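You operate a simulated robot arm through the tools that you are given. There is no shell and no other tool.

You are at the controls of a simulated robot arm. One attempt, no reset.

Task
Soak the orange-tagged cloth in fixer, held under by the steel bar.
Fine: tip the red jug into the purple tub and stir with the dip stick first; jug and stick back; cloth laid into the lukewarm bath from above; wet through. Set down upright: red jug.

It is judged by the outcome, as a careful person would: the job done as asked, and still so three seconds after it is handed in. It fails if anything else is knocked over, pushed out of place, dropped, spilled or broken. Flat cloth is picked up by pressing the open fingertips on it (5 to 10 N) and closing them slowly along it; thin cloth reads only 2 to 8 mm in the jaws.

Robot
A 6-joint arm with a two-finger parallel gripper, fixed in place. Base frame: the origin is at the foot of the arm, x ahead of it, y to its left, z up; the work surface is at about z = 900. Readings come in mm, rad, newtons and seconds.
With the tool pointing down near the work surface it reaches from about 240 to 640 mm from the base axis. Its first joint turns from -1.152 to 1.152 rad. Payload 2.7 kg.
The tool frame sits at the grasp point between the pads (the TCP): z along the fingers, y along the line on which they close. The tips reach 23 mm beyond it. The gripper opens to 94 mm. The fingers are 38 mm wide and 10 mm thick; the gripper's body (54 by 96 mm) begins 39 mm behind the TCP.
Orientation is that of the tool frame in the base frame, as a unit quaternion [x, y, z, w]. With the fingers straight down and closing along the base's y, the tool's x points along the base's -x, its y along +y and its z along -z.

Tools
- The arm moves only by the tool arm_command. Its arguments are lists of equal length, an entry for each row: "claw": the opening in per cent of the stroke, from 0 (shut) to 100 (fully open); "dp": the shift along the tool's x, y, z in units of 40 mm (1.0 is 40 mm), a list of three; "turn": the turn, a rotation vector about the tool's x, y, z in units of 6 degrees (1.0 is 6 degrees), a list of three. In form: {"claw": [claw, ...], "dp": [[tx, ty, tz], ...], "turn": [[rx, ry, rz], ...]}. A call has 1 to 20 rows; each row shifts and turns the commanded pose from where the row before left it, along the tool's axes as they then stand. A call with a number of a shift or a turn outside -1 to 1 is refused whole. Each row takes 0.2 s and may step no farther than 50 mm and 0.15 rad from the row before; otherwise, or with a gripper value out of range, the whole call is refused. A pose out of reach is approached as far as the arm can. The call stops where the force on the tool passes 40 N (or 10 N more than at its start, if that is more) or the arm is blocked; 0.2 s more then pass. Each finger travels about 45 mm/s and halts on what it meets, pressing with about 23 N; the grip force reading is that of the motor and also rises with nothing between the fingers. The clock runs only during rows and for 0.2 s after the last one: add rows that do not move to give the fingers time. It gives the time, the measured TCP pose, the force on the tool (base axes), the opening and the grip force at its end, in the units of the frame above (readings bear some noise), with the torque about the TCP (base axes, N m) and any sound that the robot's microphone picked up.
- Cameras (640 x 400 px; columns grow to the right, rows downward): "scene" is fixed at [75.9, -427.2, 1419]; the picture's right is [0.80, -0.60, 0.00], its down [-0.27, -0.35, -0.90] and it looks along [0.54, 0.72, -0.44] (base axes); focal length 310 px, centre (320, 200). "wrist" rides on the gripper at [86, 16, -75] in the tool frame; the picture's right is [-0.18, 0.98, 0.00], its down [-0.58, -0.11, -0.81] and it looks along [-0.79, -0.15, 0.59] (tool axes); focal length 243 px, centre (320, 200). There is no depth. A picture from a camera that has moved, and an enlarged one, comes with that camera's place and axes in the base frame and with its lens.
- grab_frame(camera): a new picture of that camera. The clock stands still meanwhile.
- inspect(camera, box): a new picture of the part [left, top, right, bottom] of that camera's present view, enlarged. The clock stands still meanwhile.
- close_job(): hands the job in; it is judged then, once.

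Nothing tells you positions but the pictures and the camera data. Unless the task says otherwise, let go and move clear before handing in.

The tools are called after "Request:" as a command line: name --argument value ..., lists and objects as JSON in quotes. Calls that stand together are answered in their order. arm_command: Moves the arm, as the interface text tells. Its arguments: {"type":"object","properties":{"claw":{"type":"array","items":{"type":"number"}},"dp":{"type":"array","items":{"type":"array","items":{"type":"number"}}},"turn":{"type":"array","items":{"type":"array","items":{"type":"number"}}}},"required":["claw","dp","turn"]} The other tools are called the same way: grab_frame (camera) takes a picture; inspect (camera, box) takes an enlarged picture of a part of a camera's view; close_job () hands the job in.

At the start:

```text
time_s: 0.0
tool_pos: [329.2, 140.3, 1302.0]
tool_rot: [0.0, 1.0, 0.001, 0.002]
force: [-0.1, -0.1, 0.2]
ft_torque: [0.0, 0.03, 0.0]
gripper_width: 94.2
grasp_force: 0.1
```

scene: 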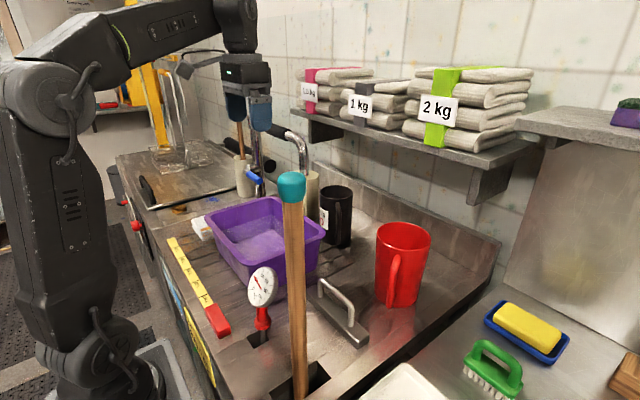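
wrist: 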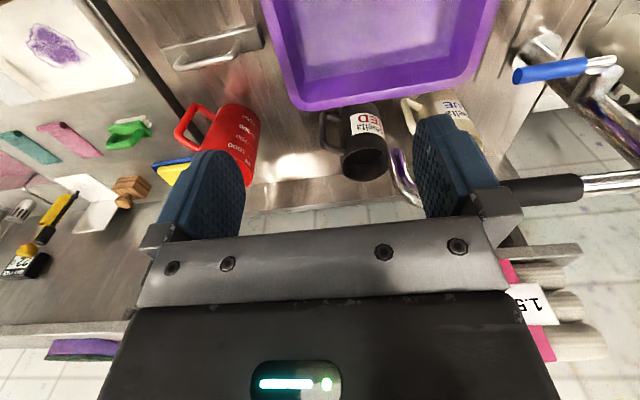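

I see a purple tub with liquid, a red jug, black and beige mugs, a steel bar with a handle, a thermometer, and a stick in front of the camera. I'll look closer before moving.

Request:
inspect --camera "scene" --box '[180, 120, 380, 245]'

Request:
inspect --camera "scene" --box '[220, 220, 460, 400]'

Request:
inspect --camera "scene" --box '[440, 250, 640, 400]'

Request:
inspect --camera "wrist" --box '[0, 0, 260, 200]'

Request:
inspect --camera "wrist" --box '[160, 0, 420, 200]'

Request:
inspect --camera "wrist" --box '[380, 0, 640, 200]'

```text
3.20 times, centred on (280, 182) of scene
camera zoom: at [75.9, -427.2, 1419.0], right [0.8, -0.6, 0.0], down [-0.27, -0.35, -0.9], along [0.54, 0.72, -0.44], focal length 992 px, centre (448, 256)
```

zoom: 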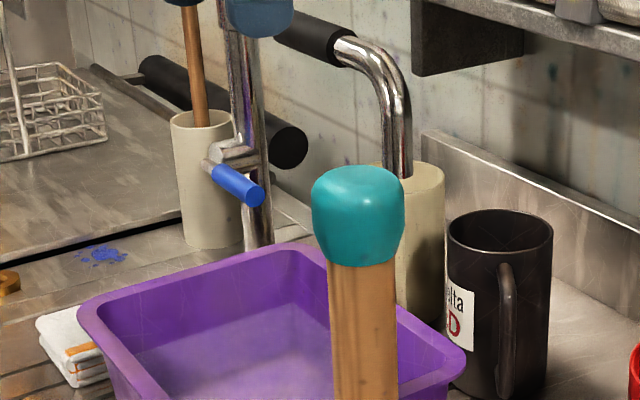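

```text
2.22 times, centred on (340, 310) of scene
camera zoom: at [75.9, -427.2, 1419.0], right [0.8, -0.6, 0.0], down [-0.27, -0.35, -0.9], along [0.54, 0.72, -0.44], focal length 689 px, centre (276, -44)
```

zoom: 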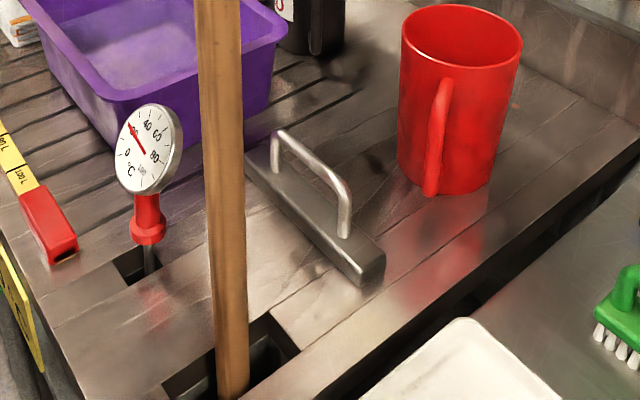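

```text
2.67 times, centred on (540, 325) of scene
camera zoom: at [75.9, -427.2, 1419.0], right [0.8, -0.6, 0.0], down [-0.27, -0.35, -0.9], along [0.54, 0.72, -0.44], focal length 827 px, centre (-267, -133)
```

zoom: 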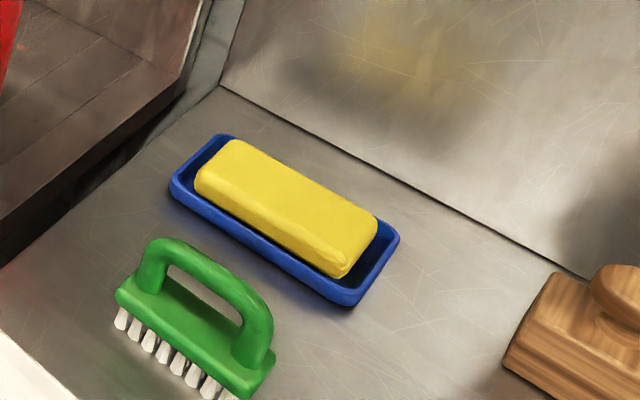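

```text
2.00 times, centred on (130, 100) of wrist
camera zoom: at [242.4, 156.6, 1375.7], right [0.18, 0.98, 0.0], down [0.58, -0.11, 0.81], along [0.79, -0.15, -0.59], focal length 485 px, centre (700, 400)
```

zoom: 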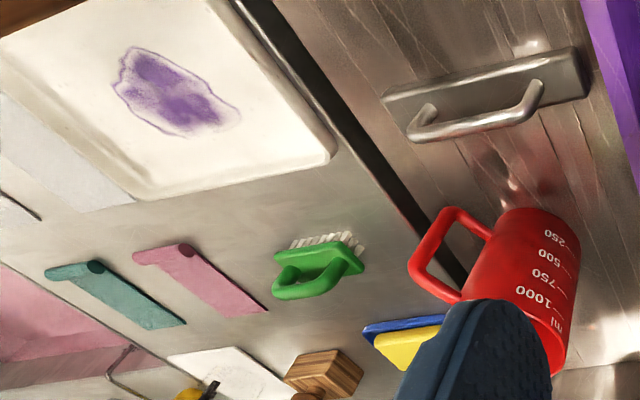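

```text
2.00 times, centred on (290, 100) of wrist
camera zoom: at [242.4, 156.6, 1375.7], right [0.18, 0.98, 0.0], down [0.58, -0.11, 0.81], along [0.79, -0.15, -0.59], focal length 485 px, centre (380, 400)
```

zoom: 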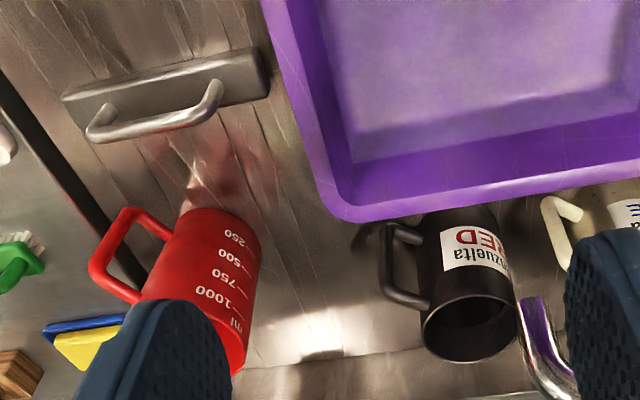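

```text
2.00 times, centred on (510, 100) of wrist
camera zoom: at [242.4, 156.6, 1375.7], right [0.18, 0.98, 0.0], down [0.58, -0.11, 0.81], along [0.79, -0.15, -0.59], focal length 485 px, centre (-60, 400)
```

zoom: 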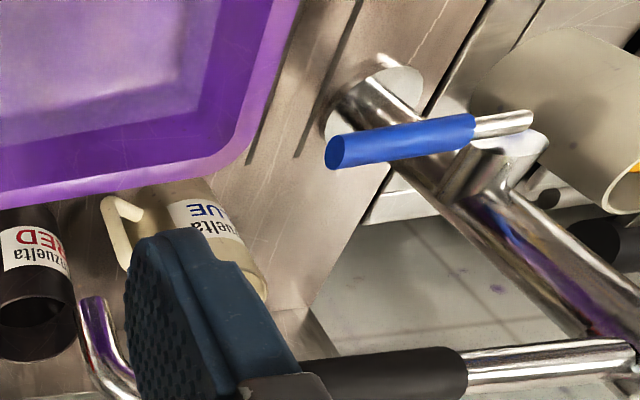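

The main items are visible, but labels and the stick need a closer look. I'll zoom in on labels, tub contents, stick candidates and the cloth.

Request:
inspect --camera "scene" --box '[150, 220, 240, 350]'

Request:
inspect --camera "scene" --box '[180, 200, 244, 240]'

Request:
inspect --camera "scene" --box '[300, 170, 364, 250]'

Request:
inspect --camera "scene" --box '[240, 260, 290, 350]'

Request:
inspect --camera "scene" --box '[90, 60, 290, 220]'

Request:
inspect --camera "scene" --box '[260, 330, 380, 400]'

Request:
inspect --camera "wrist" --box '[330, 80, 490, 180]'

Request:
inspect --camera "scene" --box '[360, 210, 450, 310]'

```text
3.08 times, centred on (195, 285) of scene
camera zoom: at [75.9, -427.2, 1419.0], right [0.8, -0.6, 0.0], down [-0.27, -0.35, -0.9], along [0.54, 0.72, -0.44], focal length 954 px, centre (705, -62)
```

zoom: 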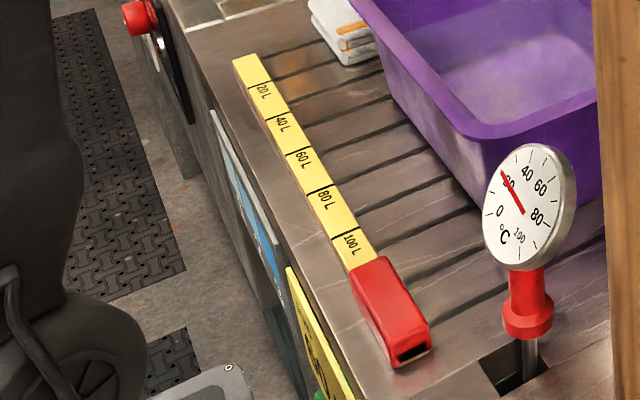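

```text
10.00 times, centred on (212, 220) of scene
camera zoom: at [75.9, -427.2, 1419.0], right [0.8, -0.6, 0.0], down [-0.27, -0.35, -0.9], along [0.54, 0.72, -0.44], focal length 3101 px, centre (1400, 0)
```

zoom: 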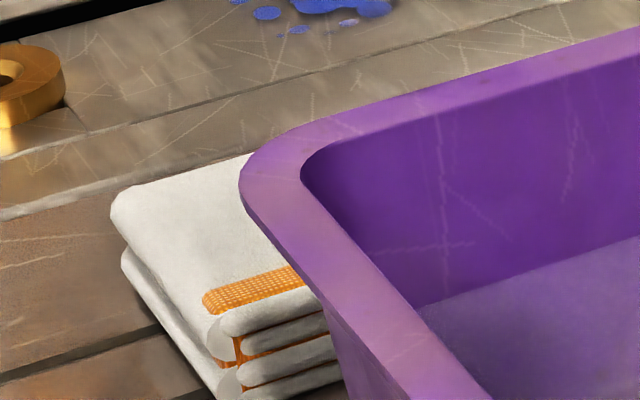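

```text
5.00 times, centred on (332, 210) of scene
camera zoom: at [75.9, -427.2, 1419.0], right [0.8, -0.6, 0.0], down [-0.27, -0.35, -0.9], along [0.54, 0.72, -0.44], focal length 1551 px, centre (260, 150)
```

zoom: 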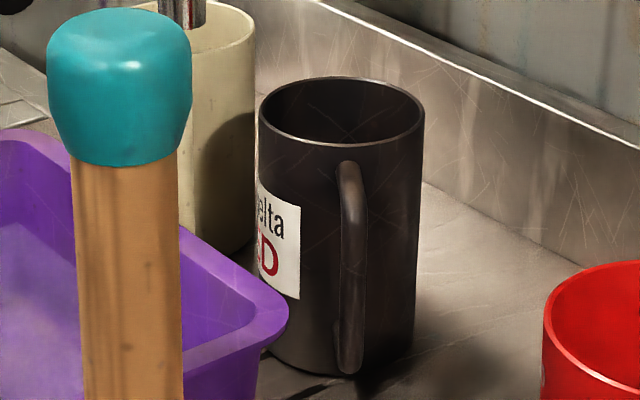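

```text
4.44 times, centred on (265, 305) of scene
camera zoom: at [75.9, -427.2, 1419.0], right [0.8, -0.6, 0.0], down [-0.27, -0.35, -0.9], along [0.54, 0.72, -0.44], focal length 1378 px, centre (564, -267)
```

zoom: 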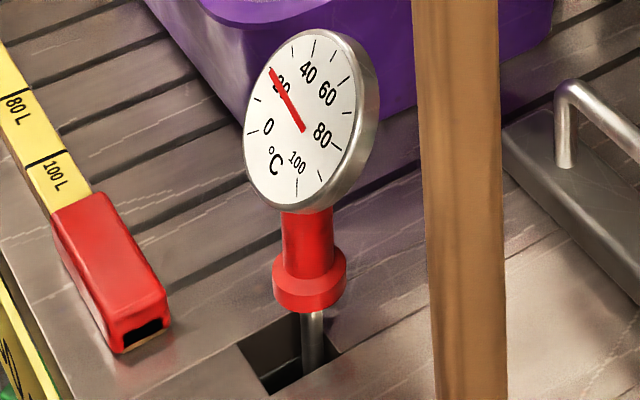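

```text
2.50 times, centred on (190, 140) of scene
camera zoom: at [75.9, -427.2, 1419.0], right [0.8, -0.6, 0.0], down [-0.27, -0.35, -0.9], along [0.54, 0.72, -0.44], focal length 775 px, centre (645, 350)
```

zoom: 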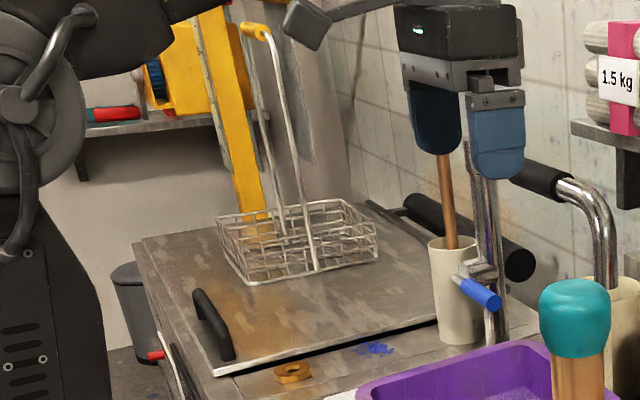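

```text
5.33 times, centred on (320, 365) of scene
camera zoom: at [75.9, -427.2, 1419.0], right [0.8, -0.6, 0.0], down [-0.27, -0.35, -0.9], along [0.54, 0.72, -0.44], focal length 1654 px, centre (320, -680)
```

zoom: 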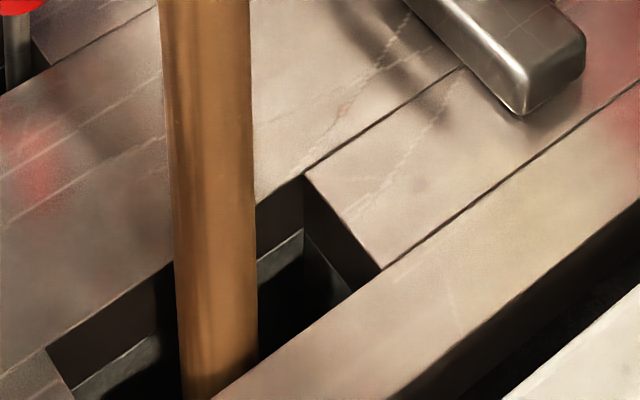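

```text
4.00 times, centred on (410, 130) of wrist
camera zoom: at [242.4, 156.6, 1375.7], right [0.18, 0.98, 0.0], down [0.58, -0.11, 0.81], along [0.79, -0.15, -0.59], focal length 970 px, centre (-40, 480)
```

zoom: 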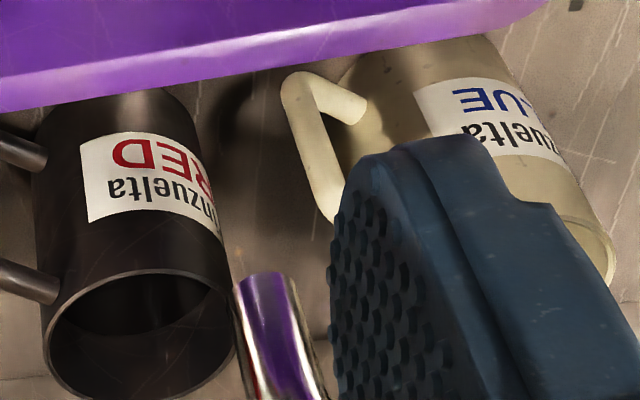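

```text
4.00 times, centred on (405, 260) of scene
camera zoom: at [75.9, -427.2, 1419.0], right [0.8, -0.6, 0.0], down [-0.27, -0.35, -0.9], along [0.54, 0.72, -0.44], focal length 1240 px, centre (-20, -40)
```

zoom: 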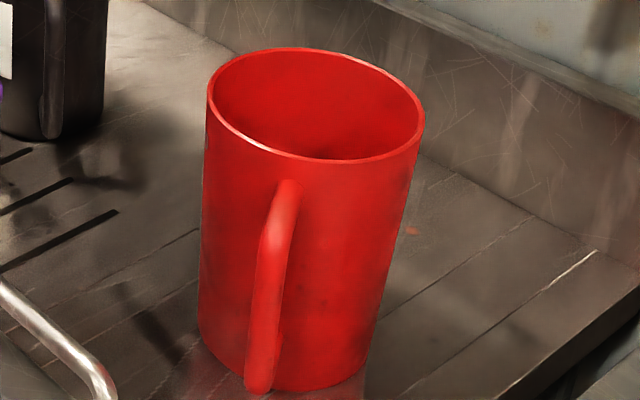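

The labels on the black and beige mugs look like dye, so the red measuring jug is the one to tip, and the litre-marked yellow stick with the red grip looks like the dip stick. I'll tilt the wrist to survey the area from above before touching anything.

Request:
arm_command --claw '[100, 100, 100, 100, 100, 100]' --dp '[[0, 0, 0], [0, 0, 0], [0, 0, 0], [0, 0, 0], [0, 0, 0], [0, 0, 0]]' --turn '[[0, 1, 0], [0, 1, 0], [0, 1, 0], [0, 1, 0], [0, 1, 0], [0, 1, 0]]'

Request:
grab_frame --camera "wrist"

Request:
grab_frame --camera "scene"

```text
time_s: 1.4
tool_pos: [296.7, 140.7, 1192.9]
tool_rot: [0.0, 0.952, 0.001, -0.306]
force: [1.2, -0.4, -0.2]
ft_torque: [-0.01, 0.02, 0.0]
gripper_width: 94.4
grasp_force: 0.0
out of reach, approached as far as the arm can: row 2, 3, 4, 5, 6
```

```text
taken
camera wrist: at [267.6, 156.7, 1304.2], right [0.15, 0.98, -0.11], down [0.94, -0.11, 0.32], along [0.3, -0.15, -0.94], focal length 243 px, centre (320, 200)
```

wrist: 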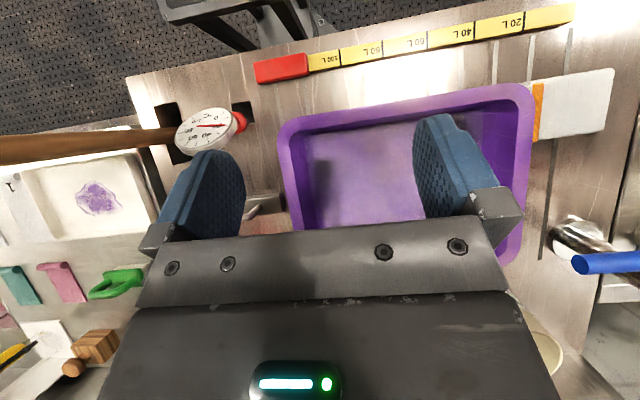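

```text
taken
```

scene: 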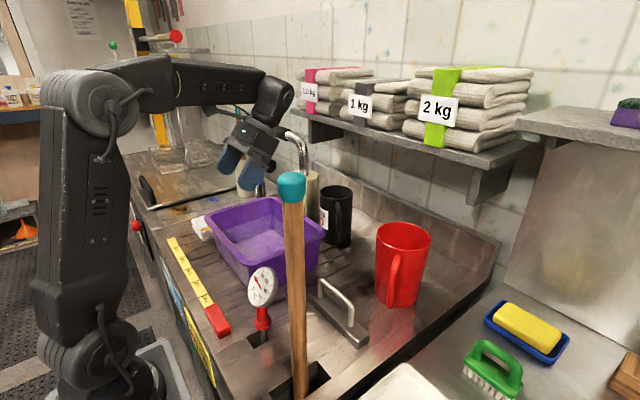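

The tilted view shows everything: yellow litre-scale dip stick lying along y at x≈186, tub rim x 264–473, y 72–350, and the cloth at about (296, 440). Next I straighten the tool and look into the red jug from above.

Request:
arm_command --claw '[100, 100, 100, 100, 100, 100, 100, 100, 100, 100, 100, 100]' --dp '[[0, 0, 0], [0, 0, 0], [0, 0, 0], [0, 0, 0], [0, 0, 0], [0, 0, 0], [-0.5, -1, 0], [-0.5, -1, 0], [-0.5, -1, 0], [-0.5, -1, 0], [-0.5, -1, 0], [0, -1, 0]]' --turn '[[0, -1, 0], [0, -1, 0], [0, -1, 0], [0, -1, 0], [0, -1, 0], [0, -1, 0], [0, 0, 0], [0, 0, 0], [0, 0, 0], [0, 0, 0], [0, 0, 0], [0, 0, 0]]'

Request:
grab_frame --camera "wrist"

Request:
grab_frame --camera "scene"

```text
time_s: 4.0
tool_pos: [396.4, -98.8, 1194.3]
tool_rot: [0.0, 1.0, 0.0, 0.001]
force: [0.0, -0.1, 0.1]
ft_torque: [0.01, -0.03, 0.0]
gripper_width: 93.9
grasp_force: 0.1
```

```text
taken
camera wrist: at [308.5, -82.5, 1268.1], right [0.18, 0.98, 0.0], down [0.58, -0.11, 0.81], along [0.79, -0.15, -0.59], focal length 243 px, centre (320, 200)
```

wrist: 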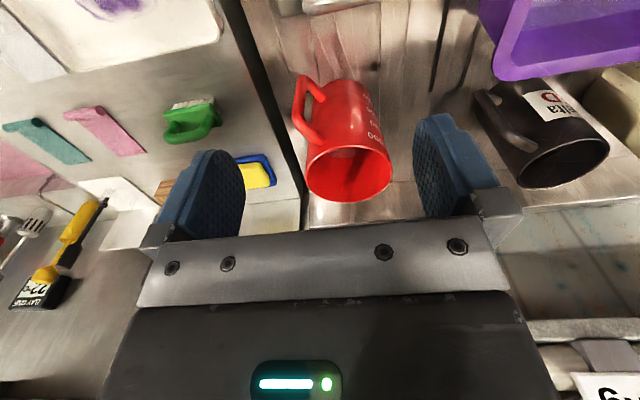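

```text
taken
```

scene: 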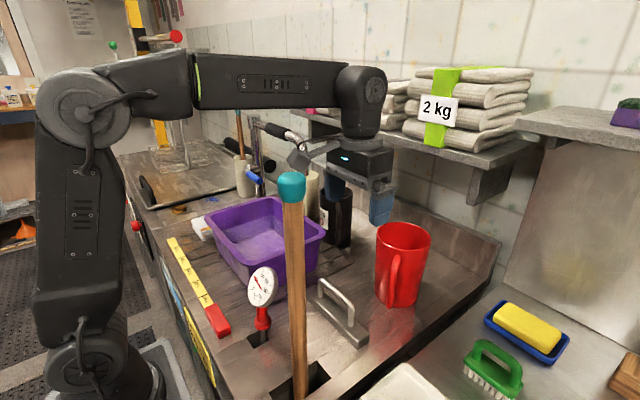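

The jug's mouth and handle are visible now. I'll zoom in to measure it and look inside.

Request:
inspect --camera "wrist" --box '[270, 60, 430, 210]'

Request:
inspect --camera "scene" --box '[190, 90, 350, 200]'

Request:
inspect --camera "scene" --box '[300, 210, 460, 360]'

```text
2.67 times, centred on (350, 135) of wrist
camera zoom: at [308.5, -82.5, 1268.1], right [0.18, 0.98, 0.0], down [0.58, -0.11, 0.81], along [0.79, -0.15, -0.59], focal length 647 px, centre (240, 373)
```

zoom: 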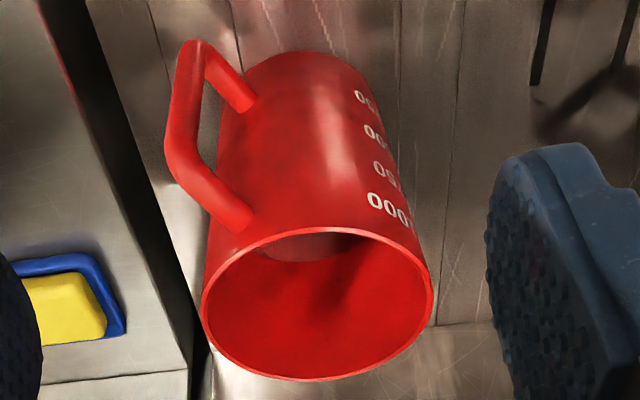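

```text
3.64 times, centred on (270, 145) of scene
camera zoom: at [75.9, -427.2, 1419.0], right [0.8, -0.6, 0.0], down [-0.27, -0.35, -0.9], along [0.54, 0.72, -0.44], focal length 1128 px, centre (502, 400)
```

zoom: 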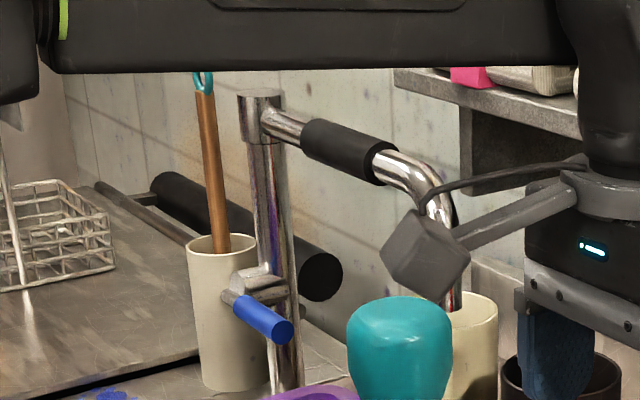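

```text
2.67 times, centred on (380, 285) of scene
camera zoom: at [75.9, -427.2, 1419.0], right [0.8, -0.6, 0.0], down [-0.27, -0.35, -0.9], along [0.54, 0.72, -0.44], focal length 827 px, centre (160, -27)
```

zoom: 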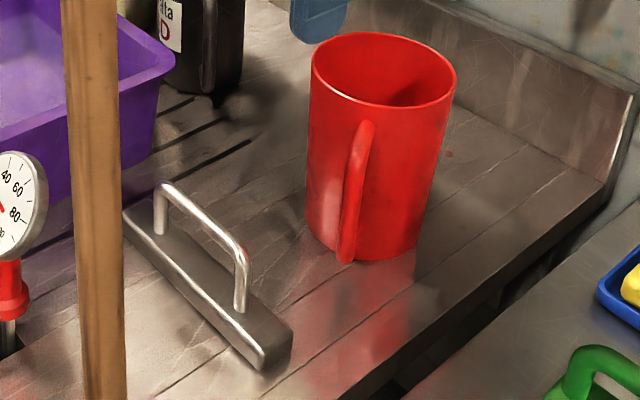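

The jug stands at about (547, -90), rim z≈1060, roughly half full, with its handle bar near (468, -139) facing back toward the robot. Before grabbing it I'll rehearse the pouring wrist pose empty-handed over the tub to check that it can be reached.

Request:
arm_command --claw '[100, 100, 100, 100, 100, 100, 100, 100, 100, 100, 100, 100, 100, 100, 100, 100, 100, 100, 100, 100]' --dp '[[0, 1, 0], [0, 1, 0], [0, 1, 0], [0, 1, 0], [0, 1, 0], [0, 0.5, -0.5], [0, 0, 0], [0, 0, 0], [0, 0, 0], [0, 0, 0], [0, 0, 0], [0, 0, 0], [0, 0, 0], [0, 0, 0], [0, 0, 0], [0, 0, 0], [0, 0, 0], [0, 0, 0], [0, 0, 0], [0, 0, 0]]' --turn '[[0, 0, -1], [0, 0, -1], [0, 0, -1], [0, 0, -1], [0, 0, -1], [0, 0, -1], [0, 0, -1], [0, 0, -1], [0, 0, -1], [0, 0, -1], [0, 0, -1], [0, 0, -1], [0, 0, -1], [0, 0, -1], [0, 0, -1], [0, 0, -1], [0, 0, 0], [0, 0, 0], [0, 0, 0], [0, 0, 0]]'

```text
time_s: 8.2
tool_pos: [343.8, 111.4, 1213.0]
tool_rot: [0.743, -0.669, 0.002, -0.001]
force: [-0.4, -0.6, -0.6]
ft_torque: [0.0, -0.02, 0.01]
gripper_width: 94.0
grasp_force: 0.0
```

The yaw was reached without trouble. Now I rehearse the pouring tilt.

Request:
arm_command --claw '[100, 100, 100, 100, 100, 100, 100, 100, 100, 100, 100]' --dp '[[0, 0, 0], [0, 0, 0], [0, 0, 0], [0, 0, 0], [0, 0, 0], [0, 0, 0], [0, 0, 0], [0, 0, 0], [0, 0, 0], [0, 0, 0], [0, 0, 0]]' --turn '[[0, 1, 0], [0, 1, 0], [0, 1, 0], [0, 1, 0], [0, 1, 0], [0, 1, 0], [0, 1, 0], [0, 1, 0], [0, 1, 0], [0, 1, 0], [0, 1, 0]]'

Request:
grab_frame --camera "scene"

Request:
grab_frame --camera "wrist"

```text
time_s: 10.6
tool_pos: [343.2, 113.5, 1213.8]
tool_rot: [0.622, -0.562, 0.406, 0.363]
force: [-0.4, -0.5, -0.3]
ft_torque: [-0.01, 0.01, -0.02]
gripper_width: 94.2
grasp_force: 0.1
```

```text
taken
```

scene: 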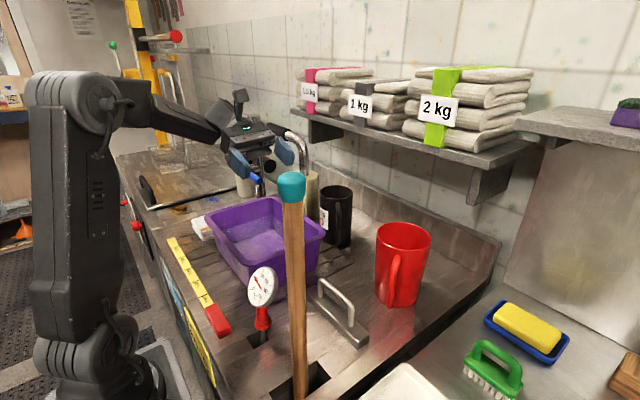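

```text
taken
camera wrist: at [322.7, 143.5, 1321.6], right [-0.98, -0.03, -0.17], down [0.01, 0.98, -0.2], along [0.17, -0.2, -0.96], focal length 243 px, centre (320, 200)
```

wrist: 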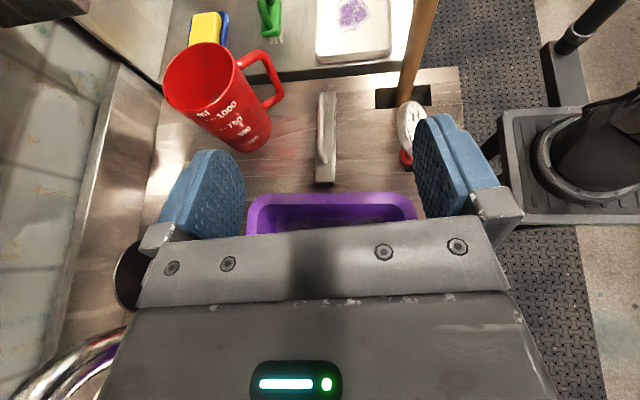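

The pour pose works. This top-down view shows the jug handle well, so I'll measure it.

Request:
inspect --camera "wrist" --box '[150, 30, 350, 190]'

Request:
inspect --camera "wrist" --box '[300, 50, 480, 200]'

```text
2.50 times, centred on (250, 110) of wrist
camera zoom: at [322.7, 143.5, 1321.6], right [-0.98, -0.03, -0.17], down [0.01, 0.98, -0.2], along [0.17, -0.2, -0.96], focal length 606 px, centre (495, 425)
```

zoom: 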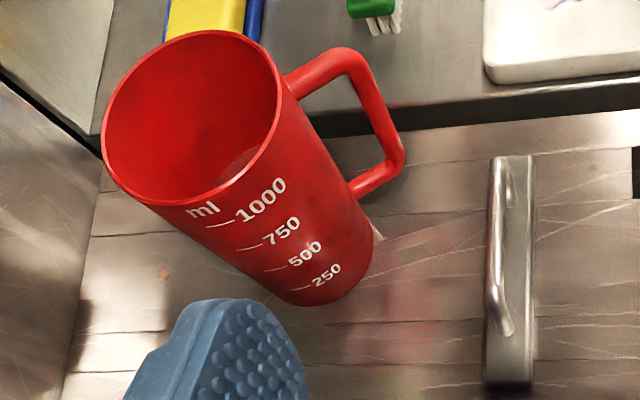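

```text
2.67 times, centred on (390, 125) of wrist
camera zoom: at [322.7, 143.5, 1321.6], right [-0.98, -0.03, -0.17], down [0.01, 0.98, -0.2], along [0.17, -0.2, -0.96], focal length 647 px, centre (133, 400)
```

zoom: 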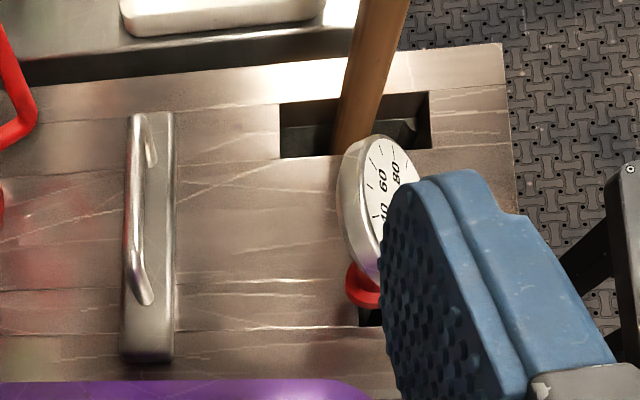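

The jug is best held by its rim: the tall wooden pole is in the way of reaching the handle. I'll grip the rim wall on the near-left side, around (508, -51). I'll unwind the tilt and line the fingers up over that point.

Request:
arm_command --claw '[100, 100, 100, 100, 100, 100, 100, 100, 100, 100, 100, 90, 80, 70, 60, 55, 55, 55, 55, 55]' --dp '[[0, 0, 0], [0, 0, 0], [0, 0, 0], [0, 0, 0], [0, 0, 0], [0, 0, 0], [0, 0, 0], [0, 0, 0], [0, 0, 0], [0, 0, 0], [0, 0, 0], [0, 0, 0], [0, 0, 0], [0, 0, 0], [0, 0, 0], [0, 0, 0], [0, 0, 0], [0, 0, 0], [0, 0, 0], [0, 0, 0]]' --turn '[[0, -1, 0], [0, -1, 0], [0, -1, 0], [0, -1, 0], [0, -1, 0], [0, -1, 0], [0, -1, 0], [0, -1, 0], [0, -1, 0], [0, -1, 0], [0, -1, 0], [0, 0, 1], [0, 0, 1], [0, 0, 1], [0, 0, 1], [0, 0, 1], [0, 0, 1], [0, 0, 1], [0, 0, 1], [0, 0, 0.5]]'

Request:
arm_command --claw '[55, 55, 55, 55, 55, 55]' --dp '[[0, -0.9, 0], [0, -0.95, 0], [0, -0.95, 0], [0, -0.95, 0], [0, -0.95, 0], [0, -0.9, 0]]' --turn '[[0, 0, 0], [0, 0, 0], [0, 0, 0], [0, 0, 0], [0, 0, 0], [0, 0, 0]]'

Request:
grab_frame --camera "wrist"

Request:
grab_frame --camera "scene"

```text
time_s: 14.8
tool_pos: [343.6, 111.7, 1212.5]
tool_rot: [-0.381, 0.924, 0.0, 0.0]
force: [-0.1, 0.0, -0.4]
ft_torque: [0.02, -0.02, -0.01]
gripper_width: 51.5
grasp_force: 0.2
```

```text
time_s: 16.2
tool_pos: [502.1, -46.1, 1215.6]
tool_rot: [-0.383, 0.924, 0.0, 0.001]
force: [0.2, 0.1, -0.4]
ft_torque: [0.0, 0.0, 0.01]
gripper_width: 51.7
grasp_force: 0.0
```

```text
taken
camera wrist: at [428.4, -96.3, 1289.3], right [-0.56, 0.83, 0.0], down [0.49, 0.33, 0.81], along [0.67, 0.46, -0.59], focal length 243 px, centre (320, 200)
```

wrist: 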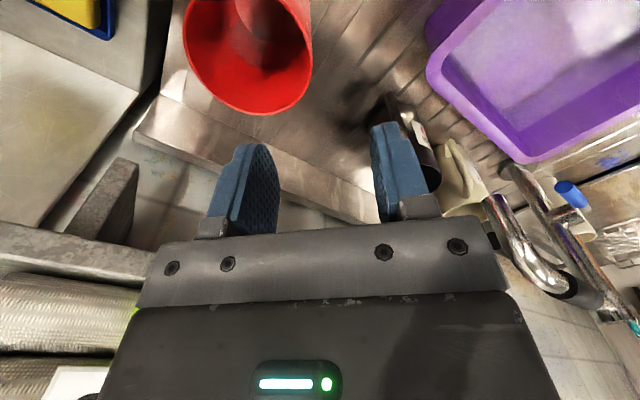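

```text
taken
```

scene: 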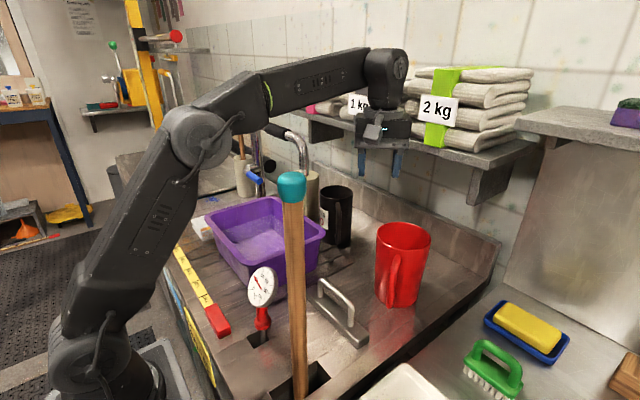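

The tool is above the jug's near-left rim. I'll zoom in to refine the rim geometry.

Request:
inspect --camera "wrist" --box '[160, 0, 340, 130]'

Request:
inspect --camera "scene" --box '[350, 120, 450, 310]'

```text
3.08 times, centred on (250, 65) of wrist
camera zoom: at [428.4, -96.3, 1289.3], right [-0.56, 0.83, 0.0], down [0.49, 0.33, 0.81], along [0.67, 0.46, -0.59], focal length 746 px, centre (535, 615)
```

zoom: 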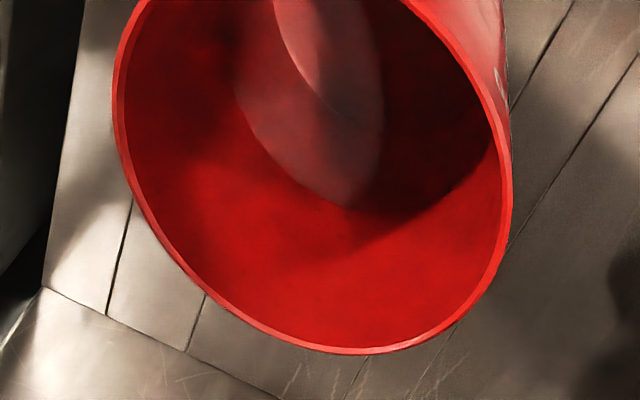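

```text
2.11 times, centred on (400, 215) of scene
camera zoom: at [75.9, -427.2, 1419.0], right [0.8, -0.6, 0.0], down [-0.27, -0.35, -0.9], along [0.54, 0.72, -0.44], focal length 653 px, centre (152, 168)
```

zoom: 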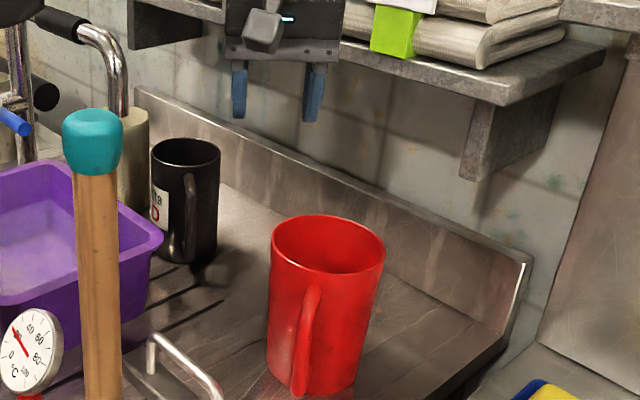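

The rim fits a circle centred near (549, -90) with outer radius about 56 and its top at z≈1056. I'll centre the fingers on the wall and descend to just above the rim, then check.

Request:
arm_command --claw '[55, 55, 55, 55, 55]' --dp '[[-0.05, -0.27, 0], [0, 0, 0.9], [0, 0, 0.9], [0, 0, 0.9], [0, 0, 0.35]]' --turn '[[0, 0, 0], [0, 0, 0], [0, 0, 0], [0, 0, 0], [0, 0, 0]]'

Request:
grab_frame --camera "wrist"

Request:
inspect --camera "scene" --box '[320, 140, 480, 320]'

```text
time_s: 17.4
tool_pos: [510.3, -52.4, 1090.8]
tool_rot: [-0.383, 0.924, 0.0, 0.001]
force: [-0.2, 0.3, 0.6]
ft_torque: [-0.02, -0.01, -0.01]
gripper_width: 51.6
grasp_force: 0.1
```

```text
taken
camera wrist: at [437.3, -101.8, 1165.9], right [-0.56, 0.83, 0.0], down [0.49, 0.33, 0.81], along [0.67, 0.46, -0.59], focal length 243 px, centre (320, 200)
```

wrist: 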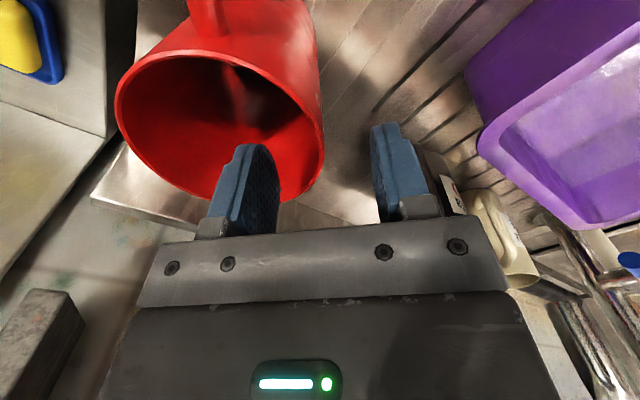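

```text
2.22 times, centred on (400, 230) of scene
camera zoom: at [75.9, -427.2, 1419.0], right [0.8, -0.6, 0.0], down [-0.27, -0.35, -0.9], along [0.54, 0.72, -0.44], focal length 689 px, centre (142, 133)
```

zoom: 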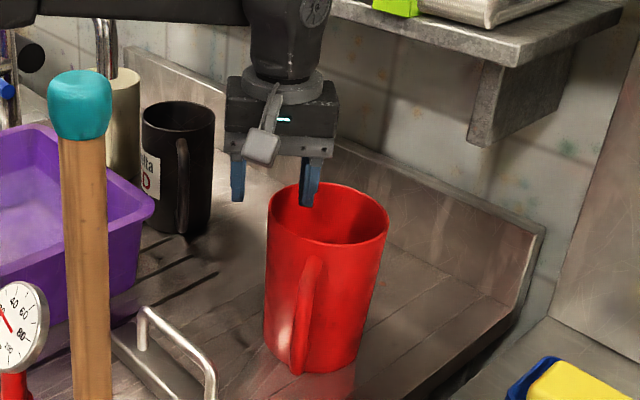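

The fingers straddle the rim wall, one inside and one outside. Descending onto the wall, then closing gently.

Request:
arm_command --claw '[55, 55, 55, 55]' --dp '[[0, 0, 0.45], [0, 0, 0.45], [0, 0, 0.4], [0, 0, 0]]' --turn '[[0, 0, 0], [0, 0, 0], [0, 0, 0], [0, 0, 0]]'

Request:
grab_frame --camera "wrist"

```text
time_s: 18.4
tool_pos: [511.1, -55.1, 1039.5]
tool_rot: [-0.382, 0.924, -0.001, 0.002]
force: [-0.8, -0.5, -0.1]
ft_torque: [-0.01, 0.0, 0.0]
gripper_width: 51.6
grasp_force: 0.0
```

```text
taken
camera wrist: at [437.2, -104.0, 1114.1], right [-0.56, 0.83, 0.0], down [0.49, 0.33, 0.81], along [0.67, 0.46, -0.59], focal length 243 px, centre (320, 200)
```

wrist: 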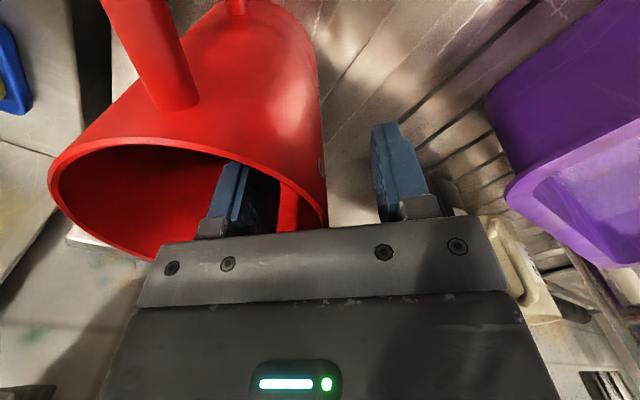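

The wall sits centred between the pads. Closing slowly.

Request:
arm_command --claw '[48, 42, 36, 30, 24, 18, 13, 9, 6, 3, 0, 0, 0]' --dp '[[0, 0, 0], [0, 0, 0], [0, 0, 0], [0, 0, 0], [0, 0, 0], [0, 0, 0], [0, 0, 0], [0, 0, 0], [0, 0, 0], [0, 0, 0], [0, 0, 0], [0, 0, 0], [0, 0, 0]]' --turn '[[0, 0, 0], [0, 0, 0], [0, 0, 0], [0, 0, 0], [0, 0, 0], [0, 0, 0], [0, 0, 0], [0, 0, 0], [0, 0, 0], [0, 0, 0], [0, 0, 0], [0, 0, 0], [0, 0, 0]]'

Request:
grab_frame --camera "wrist"

Request:
grab_frame --camera "scene"

```text
time_s: 21.2
tool_pos: [511.0, -53.8, 1040.7]
tool_rot: [-0.383, 0.924, -0.001, 0.003]
force: [2.7, -1.8, 5.5]
ft_torque: [-0.84, -0.77, 0.1]
gripper_width: 10.8
grasp_force: 23.2
```

```text
taken
camera wrist: at [437.3, -103.9, 1114.8], right [-0.56, 0.83, 0.0], down [0.48, 0.33, 0.81], along [0.67, 0.46, -0.59], focal length 243 px, centre (320, 200)
```

wrist: 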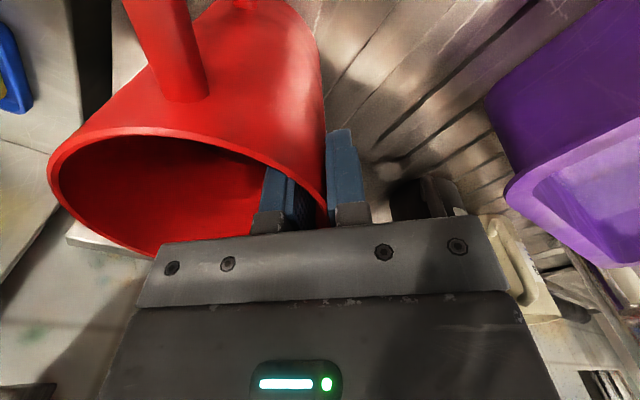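

```text
taken
```

scene: 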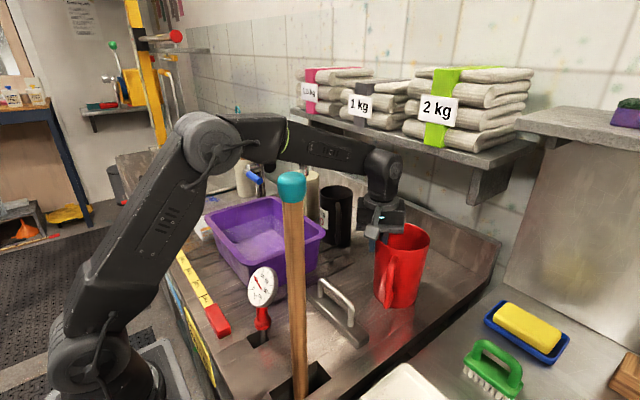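

Gripped at the rim (10.8 mm across the curved wall, 23 N). Lifting a little to test the hold and feel the weight.

Request:
arm_command --claw '[0, 0, 0, 0]' --dp '[[0, 0, -0.1], [0, 0, -0.15], [0, 0, -0.25], [0, 0, 0]]' --turn '[[0, 0, 0], [0, 0, 0], [0, 0, 0], [0, 0, 0]]'

Request:
grab_frame --camera "wrist"

Request:
inspect --camera "scene" --box '[320, 140, 480, 320]'

```text
time_s: 22.2
tool_pos: [512.0, -52.2, 1058.5]
tool_rot: [-0.382, 0.924, -0.001, 0.0]
force: [-0.1, 0.4, -6.5]
ft_torque: [0.26, 0.12, -0.02]
gripper_width: 9.2
grasp_force: 23.1
```

```text
taken
camera wrist: at [438.3, -102.4, 1132.9], right [-0.56, 0.83, 0.0], down [0.49, 0.33, 0.81], along [0.67, 0.46, -0.59], focal length 243 px, centre (320, 200)
```

wrist: 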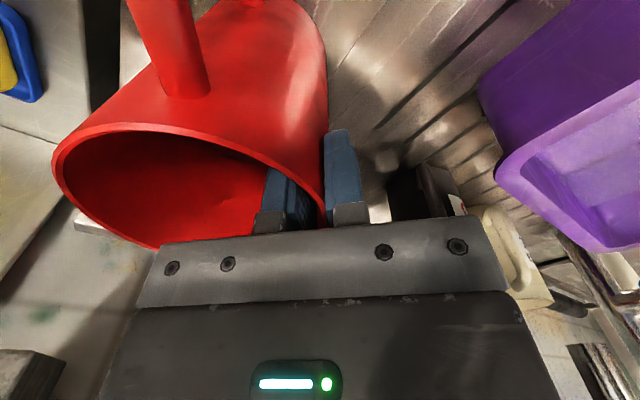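

```text
2.22 times, centred on (400, 230) of scene
camera zoom: at [76.0, -427.2, 1419.0], right [0.8, -0.6, 0.0], down [-0.27, -0.35, -0.9], along [0.54, 0.72, -0.44], focal length 689 px, centre (142, 133)
```

zoom: 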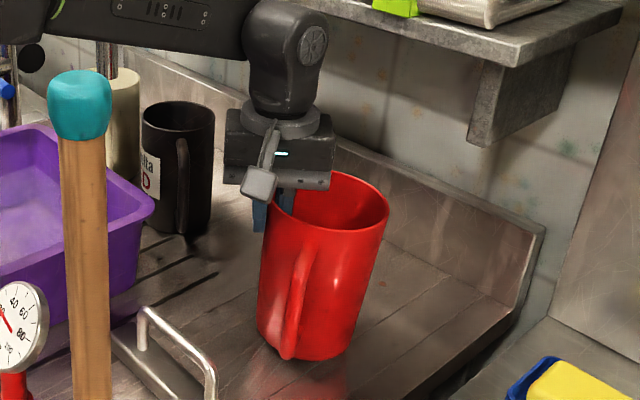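

The jug hangs well from the rim: 6.5 N weight, leaning slightly but far from spilling. Next I lift it clear and carry it over the tub.

Request:
arm_command --claw '[0, 0, 0, 0, 0, 0, 0]' --dp '[[0, 0, -0.3], [0, 0, -0.6], [0, 0, -0.7], [0, 0, -0.7], [0, 0, -0.7], [0, 0, -0.4], [0, 0, 0]]' --turn '[[0, 0, 0], [0, 0, 0], [0, 0, 0], [0, 0, 0], [0, 0, 0], [0, 0, 0], [0, 0, 0]]'

Request:
arm_command --claw '[0, 0, 0, 0, 0, 0, 0, 0, 0, 0, 0, 0, 0, 0]' --dp '[[-0.1, 0.3, 0], [-0.2, 0.6, 0], [-0.24, 0.7, 0], [-0.24, 0.7, 0], [-0.24, 0.7, 0], [-0.24, 0.7, 0], [-0.24, 0.7, 0], [-0.24, 0.7, 0], [-0.24, 0.7, 0], [-0.24, 0.7, 0], [-0.24, 0.7, 0], [-0.2, 0.58, 0], [-0.1, 0.3, 0], [0, 0, 0]]' --turn '[[0, 0, 0], [0, 0, 0], [0, 0, 0], [0, 0, 0], [0, 0, 0], [0, 0, 0], [0, 0, 0], [0, 0, 0], [0, 0, 0], [0, 0, 0], [0, 0, 0], [0, 0, 0], [0, 0, 0], [0, 0, 0]]'

Request:
grab_frame --camera "scene"

Request:
grab_frame --camera "wrist"

```text
time_s: 23.8
tool_pos: [508.9, -54.9, 1196.3]
tool_rot: [-0.383, 0.924, 0.0, 0.0]
force: [0.4, 0.2, -6.3]
ft_torque: [0.26, 0.14, -0.01]
gripper_width: 9.0
grasp_force: 22.7
```

```text
time_s: 26.8
tool_pos: [359.2, 254.5, 1194.8]
tool_rot: [-0.383, 0.924, -0.001, 0.002]
force: [-0.3, -0.9, -6.1]
ft_torque: [0.27, 0.14, 0.0]
gripper_width: 9.0
grasp_force: 22.8
```

```text
taken
```

scene: 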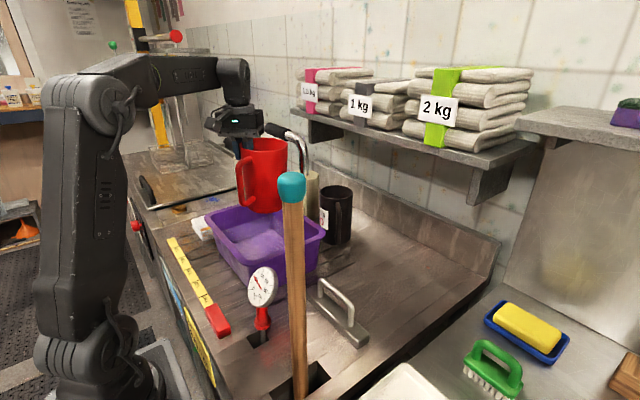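

```text
taken
camera wrist: at [286.8, 204.9, 1269.6], right [-0.56, 0.83, 0.0], down [0.49, 0.33, 0.81], along [0.67, 0.46, -0.59], focal length 243 px, centre (320, 200)
```

wrist: 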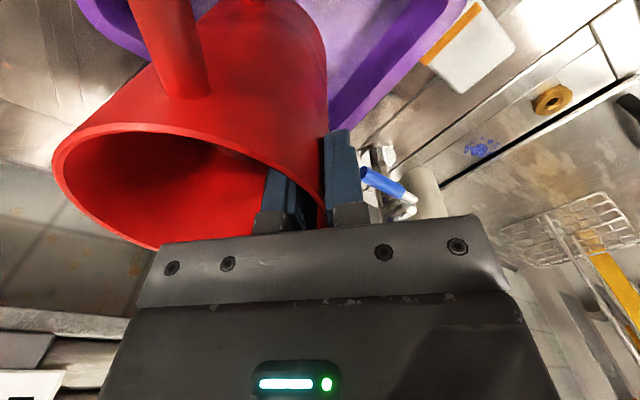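

The jug is above the tub. Now I yaw it so it pours lengthwise into the tub and start tilting.

Request:
arm_command --claw '[0, 0, 0, 0, 0, 0, 0, 0, 0, 0, 0, 0, 0, 0]' --dp '[[0, 0, 0], [0, 0, 0], [0, 0, 0], [0, 0, 0], [0, 0, 0], [0, 0, 0], [0, 0, 0], [0, 0, 0], [0, 0, 0], [0, 0, 0], [0, 0, 0], [0, 0, 0], [0, 0, 0], [0, 0, 0]]' --turn '[[0, 0, 0.8], [0, 0, 1], [0, 0, 1], [0, 0, 1], [0, 0, 1], [0, 0, 1], [0, 0, 0], [-0.7, 0, 0], [-0.7, 0, 0], [-0.7, 0, 0], [-0.7, 0, 0], [-0.7, 0, 0], [-0.7, 0, 0], [0, 0, 0]]'

Request:
grab_frame --camera "scene"

Request:
grab_frame --camera "wrist"

```text
time_s: 29.8
tool_pos: [359.7, 254.7, 1195.3]
tool_rot: [-0.086, 0.972, 0.218, -0.018]
force: [0.0, 0.1, -6.9]
ft_torque: [0.08, -0.05, -0.01]
gripper_width: 9.1
grasp_force: 23.1
```

```text
taken
```

scene: 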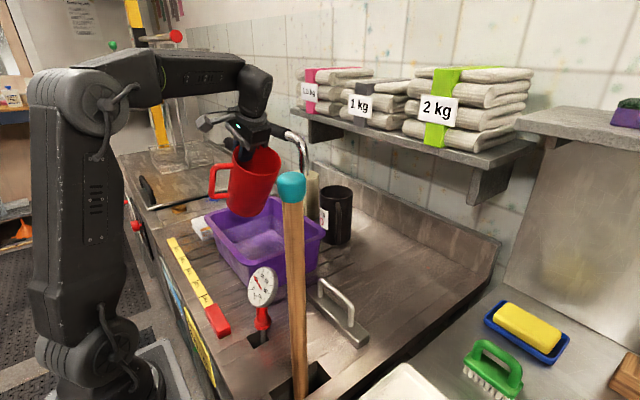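

```text
taken
camera wrist: at [277.1, 222.1, 1268.9], right [0.02, 0.91, 0.42], down [0.65, -0.33, 0.68], along [0.76, 0.26, -0.6], focal length 243 px, centre (320, 200)
```

wrist: 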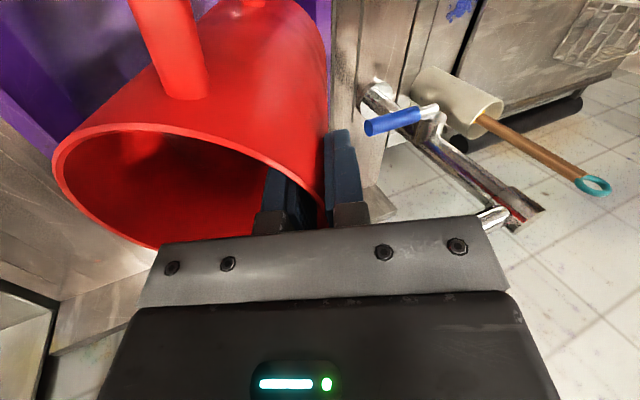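

Tilt is holding with no slip. Continuing to the pour point and then slowly through it.

Request:
arm_command --claw '[0, 0, 0, 0, 0, 0, 0, 0, 0]' --dp '[[0, 0, 0], [0, 0, 0], [0, 0, 0], [0, -0.25, 0.2], [0, -0.25, 0.2], [0, -0.25, 0.2], [0, 0, 0], [0, 0, 0], [0, 0, 0]]' --turn '[[-0.8, 0, 0], [-0.8, 0, 0], [-0.8, 0, 0], [-0.6, 0, 0], [-0.5, 0, 0], [-0.5, 0, 0], [-0.5, 0, 0], [0, 0, 0], [0, 0, 0]]'

Request:
grab_frame --camera "scene"

Request:
grab_frame --camera "wrist"

```text
time_s: 31.8
tool_pos: [362.4, 249.4, 1157.2]
tool_rot: [-0.081, 0.894, 0.439, -0.038]
force: [-0.4, 1.6, -6.4]
ft_torque: [-0.12, -0.11, -0.01]
gripper_width: 9.0
grasp_force: 23.1
```

```text
taken
```

scene: 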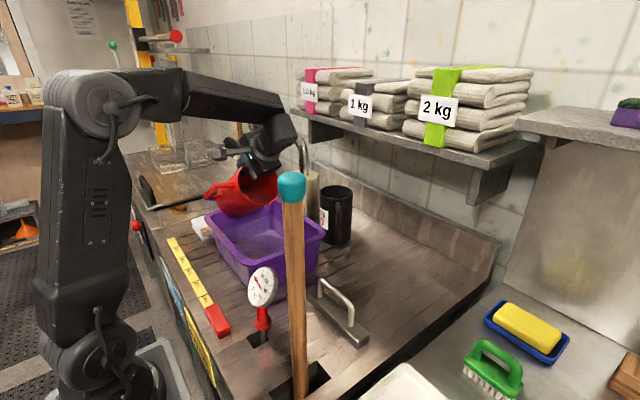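

```text
taken
camera wrist: at [284.6, 185.8, 1215.3], right [0.07, 0.63, 0.78], down [0.7, -0.59, 0.41], along [0.71, 0.51, -0.48], focal length 243 px, centre (320, 200)
```

wrist: 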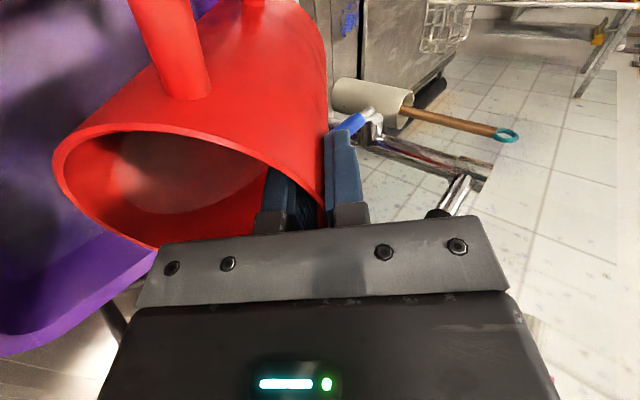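

The liquid has come up near the lip, which hangs over the middle of the tub. Continuing slowly to pour.

Request:
arm_command --claw '[0, 0, 0, 0, 0, 0, 0, 0]' --dp '[[0, 0, 0], [0, 0, 0], [0, 0, 0], [0, 0, 0], [0, 0, 0], [0, 0, 0], [0, 0, 0], [0, 0, 0]]' --turn '[[-0.4, 0, 0], [-0.4, 0, 0], [-0.4, 0, 0], [-0.4, 0, 0], [-0.4, 0, 0], [0, 0, 0], [0, 0, 0], [0, 0, 0]]'

Request:
grab_frame --camera "scene"

Request:
grab_frame --camera "wrist"

```text
time_s: 33.6
tool_pos: [362.1, 247.4, 1156.5]
tool_rot: [-0.076, 0.844, 0.529, -0.046]
force: [-0.5, -0.5, -5.3]
ft_torque: [-0.27, -0.12, 0.0]
gripper_width: 8.9
grasp_force: 22.7
```

```text
taken
```

scene: 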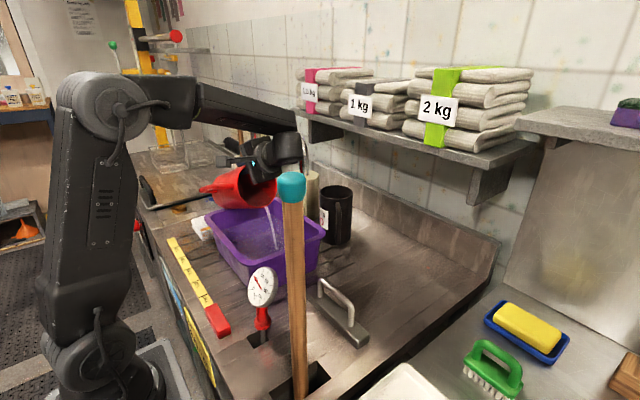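

```text
taken
camera wrist: at [286.3, 174.0, 1204.0], right [0.1, 0.45, 0.89], down [0.71, -0.66, 0.26], along [0.7, 0.6, -0.39], focal length 243 px, centre (320, 200)
```

wrist: 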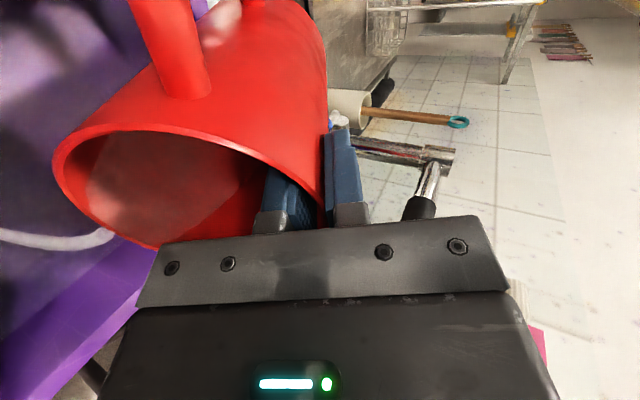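

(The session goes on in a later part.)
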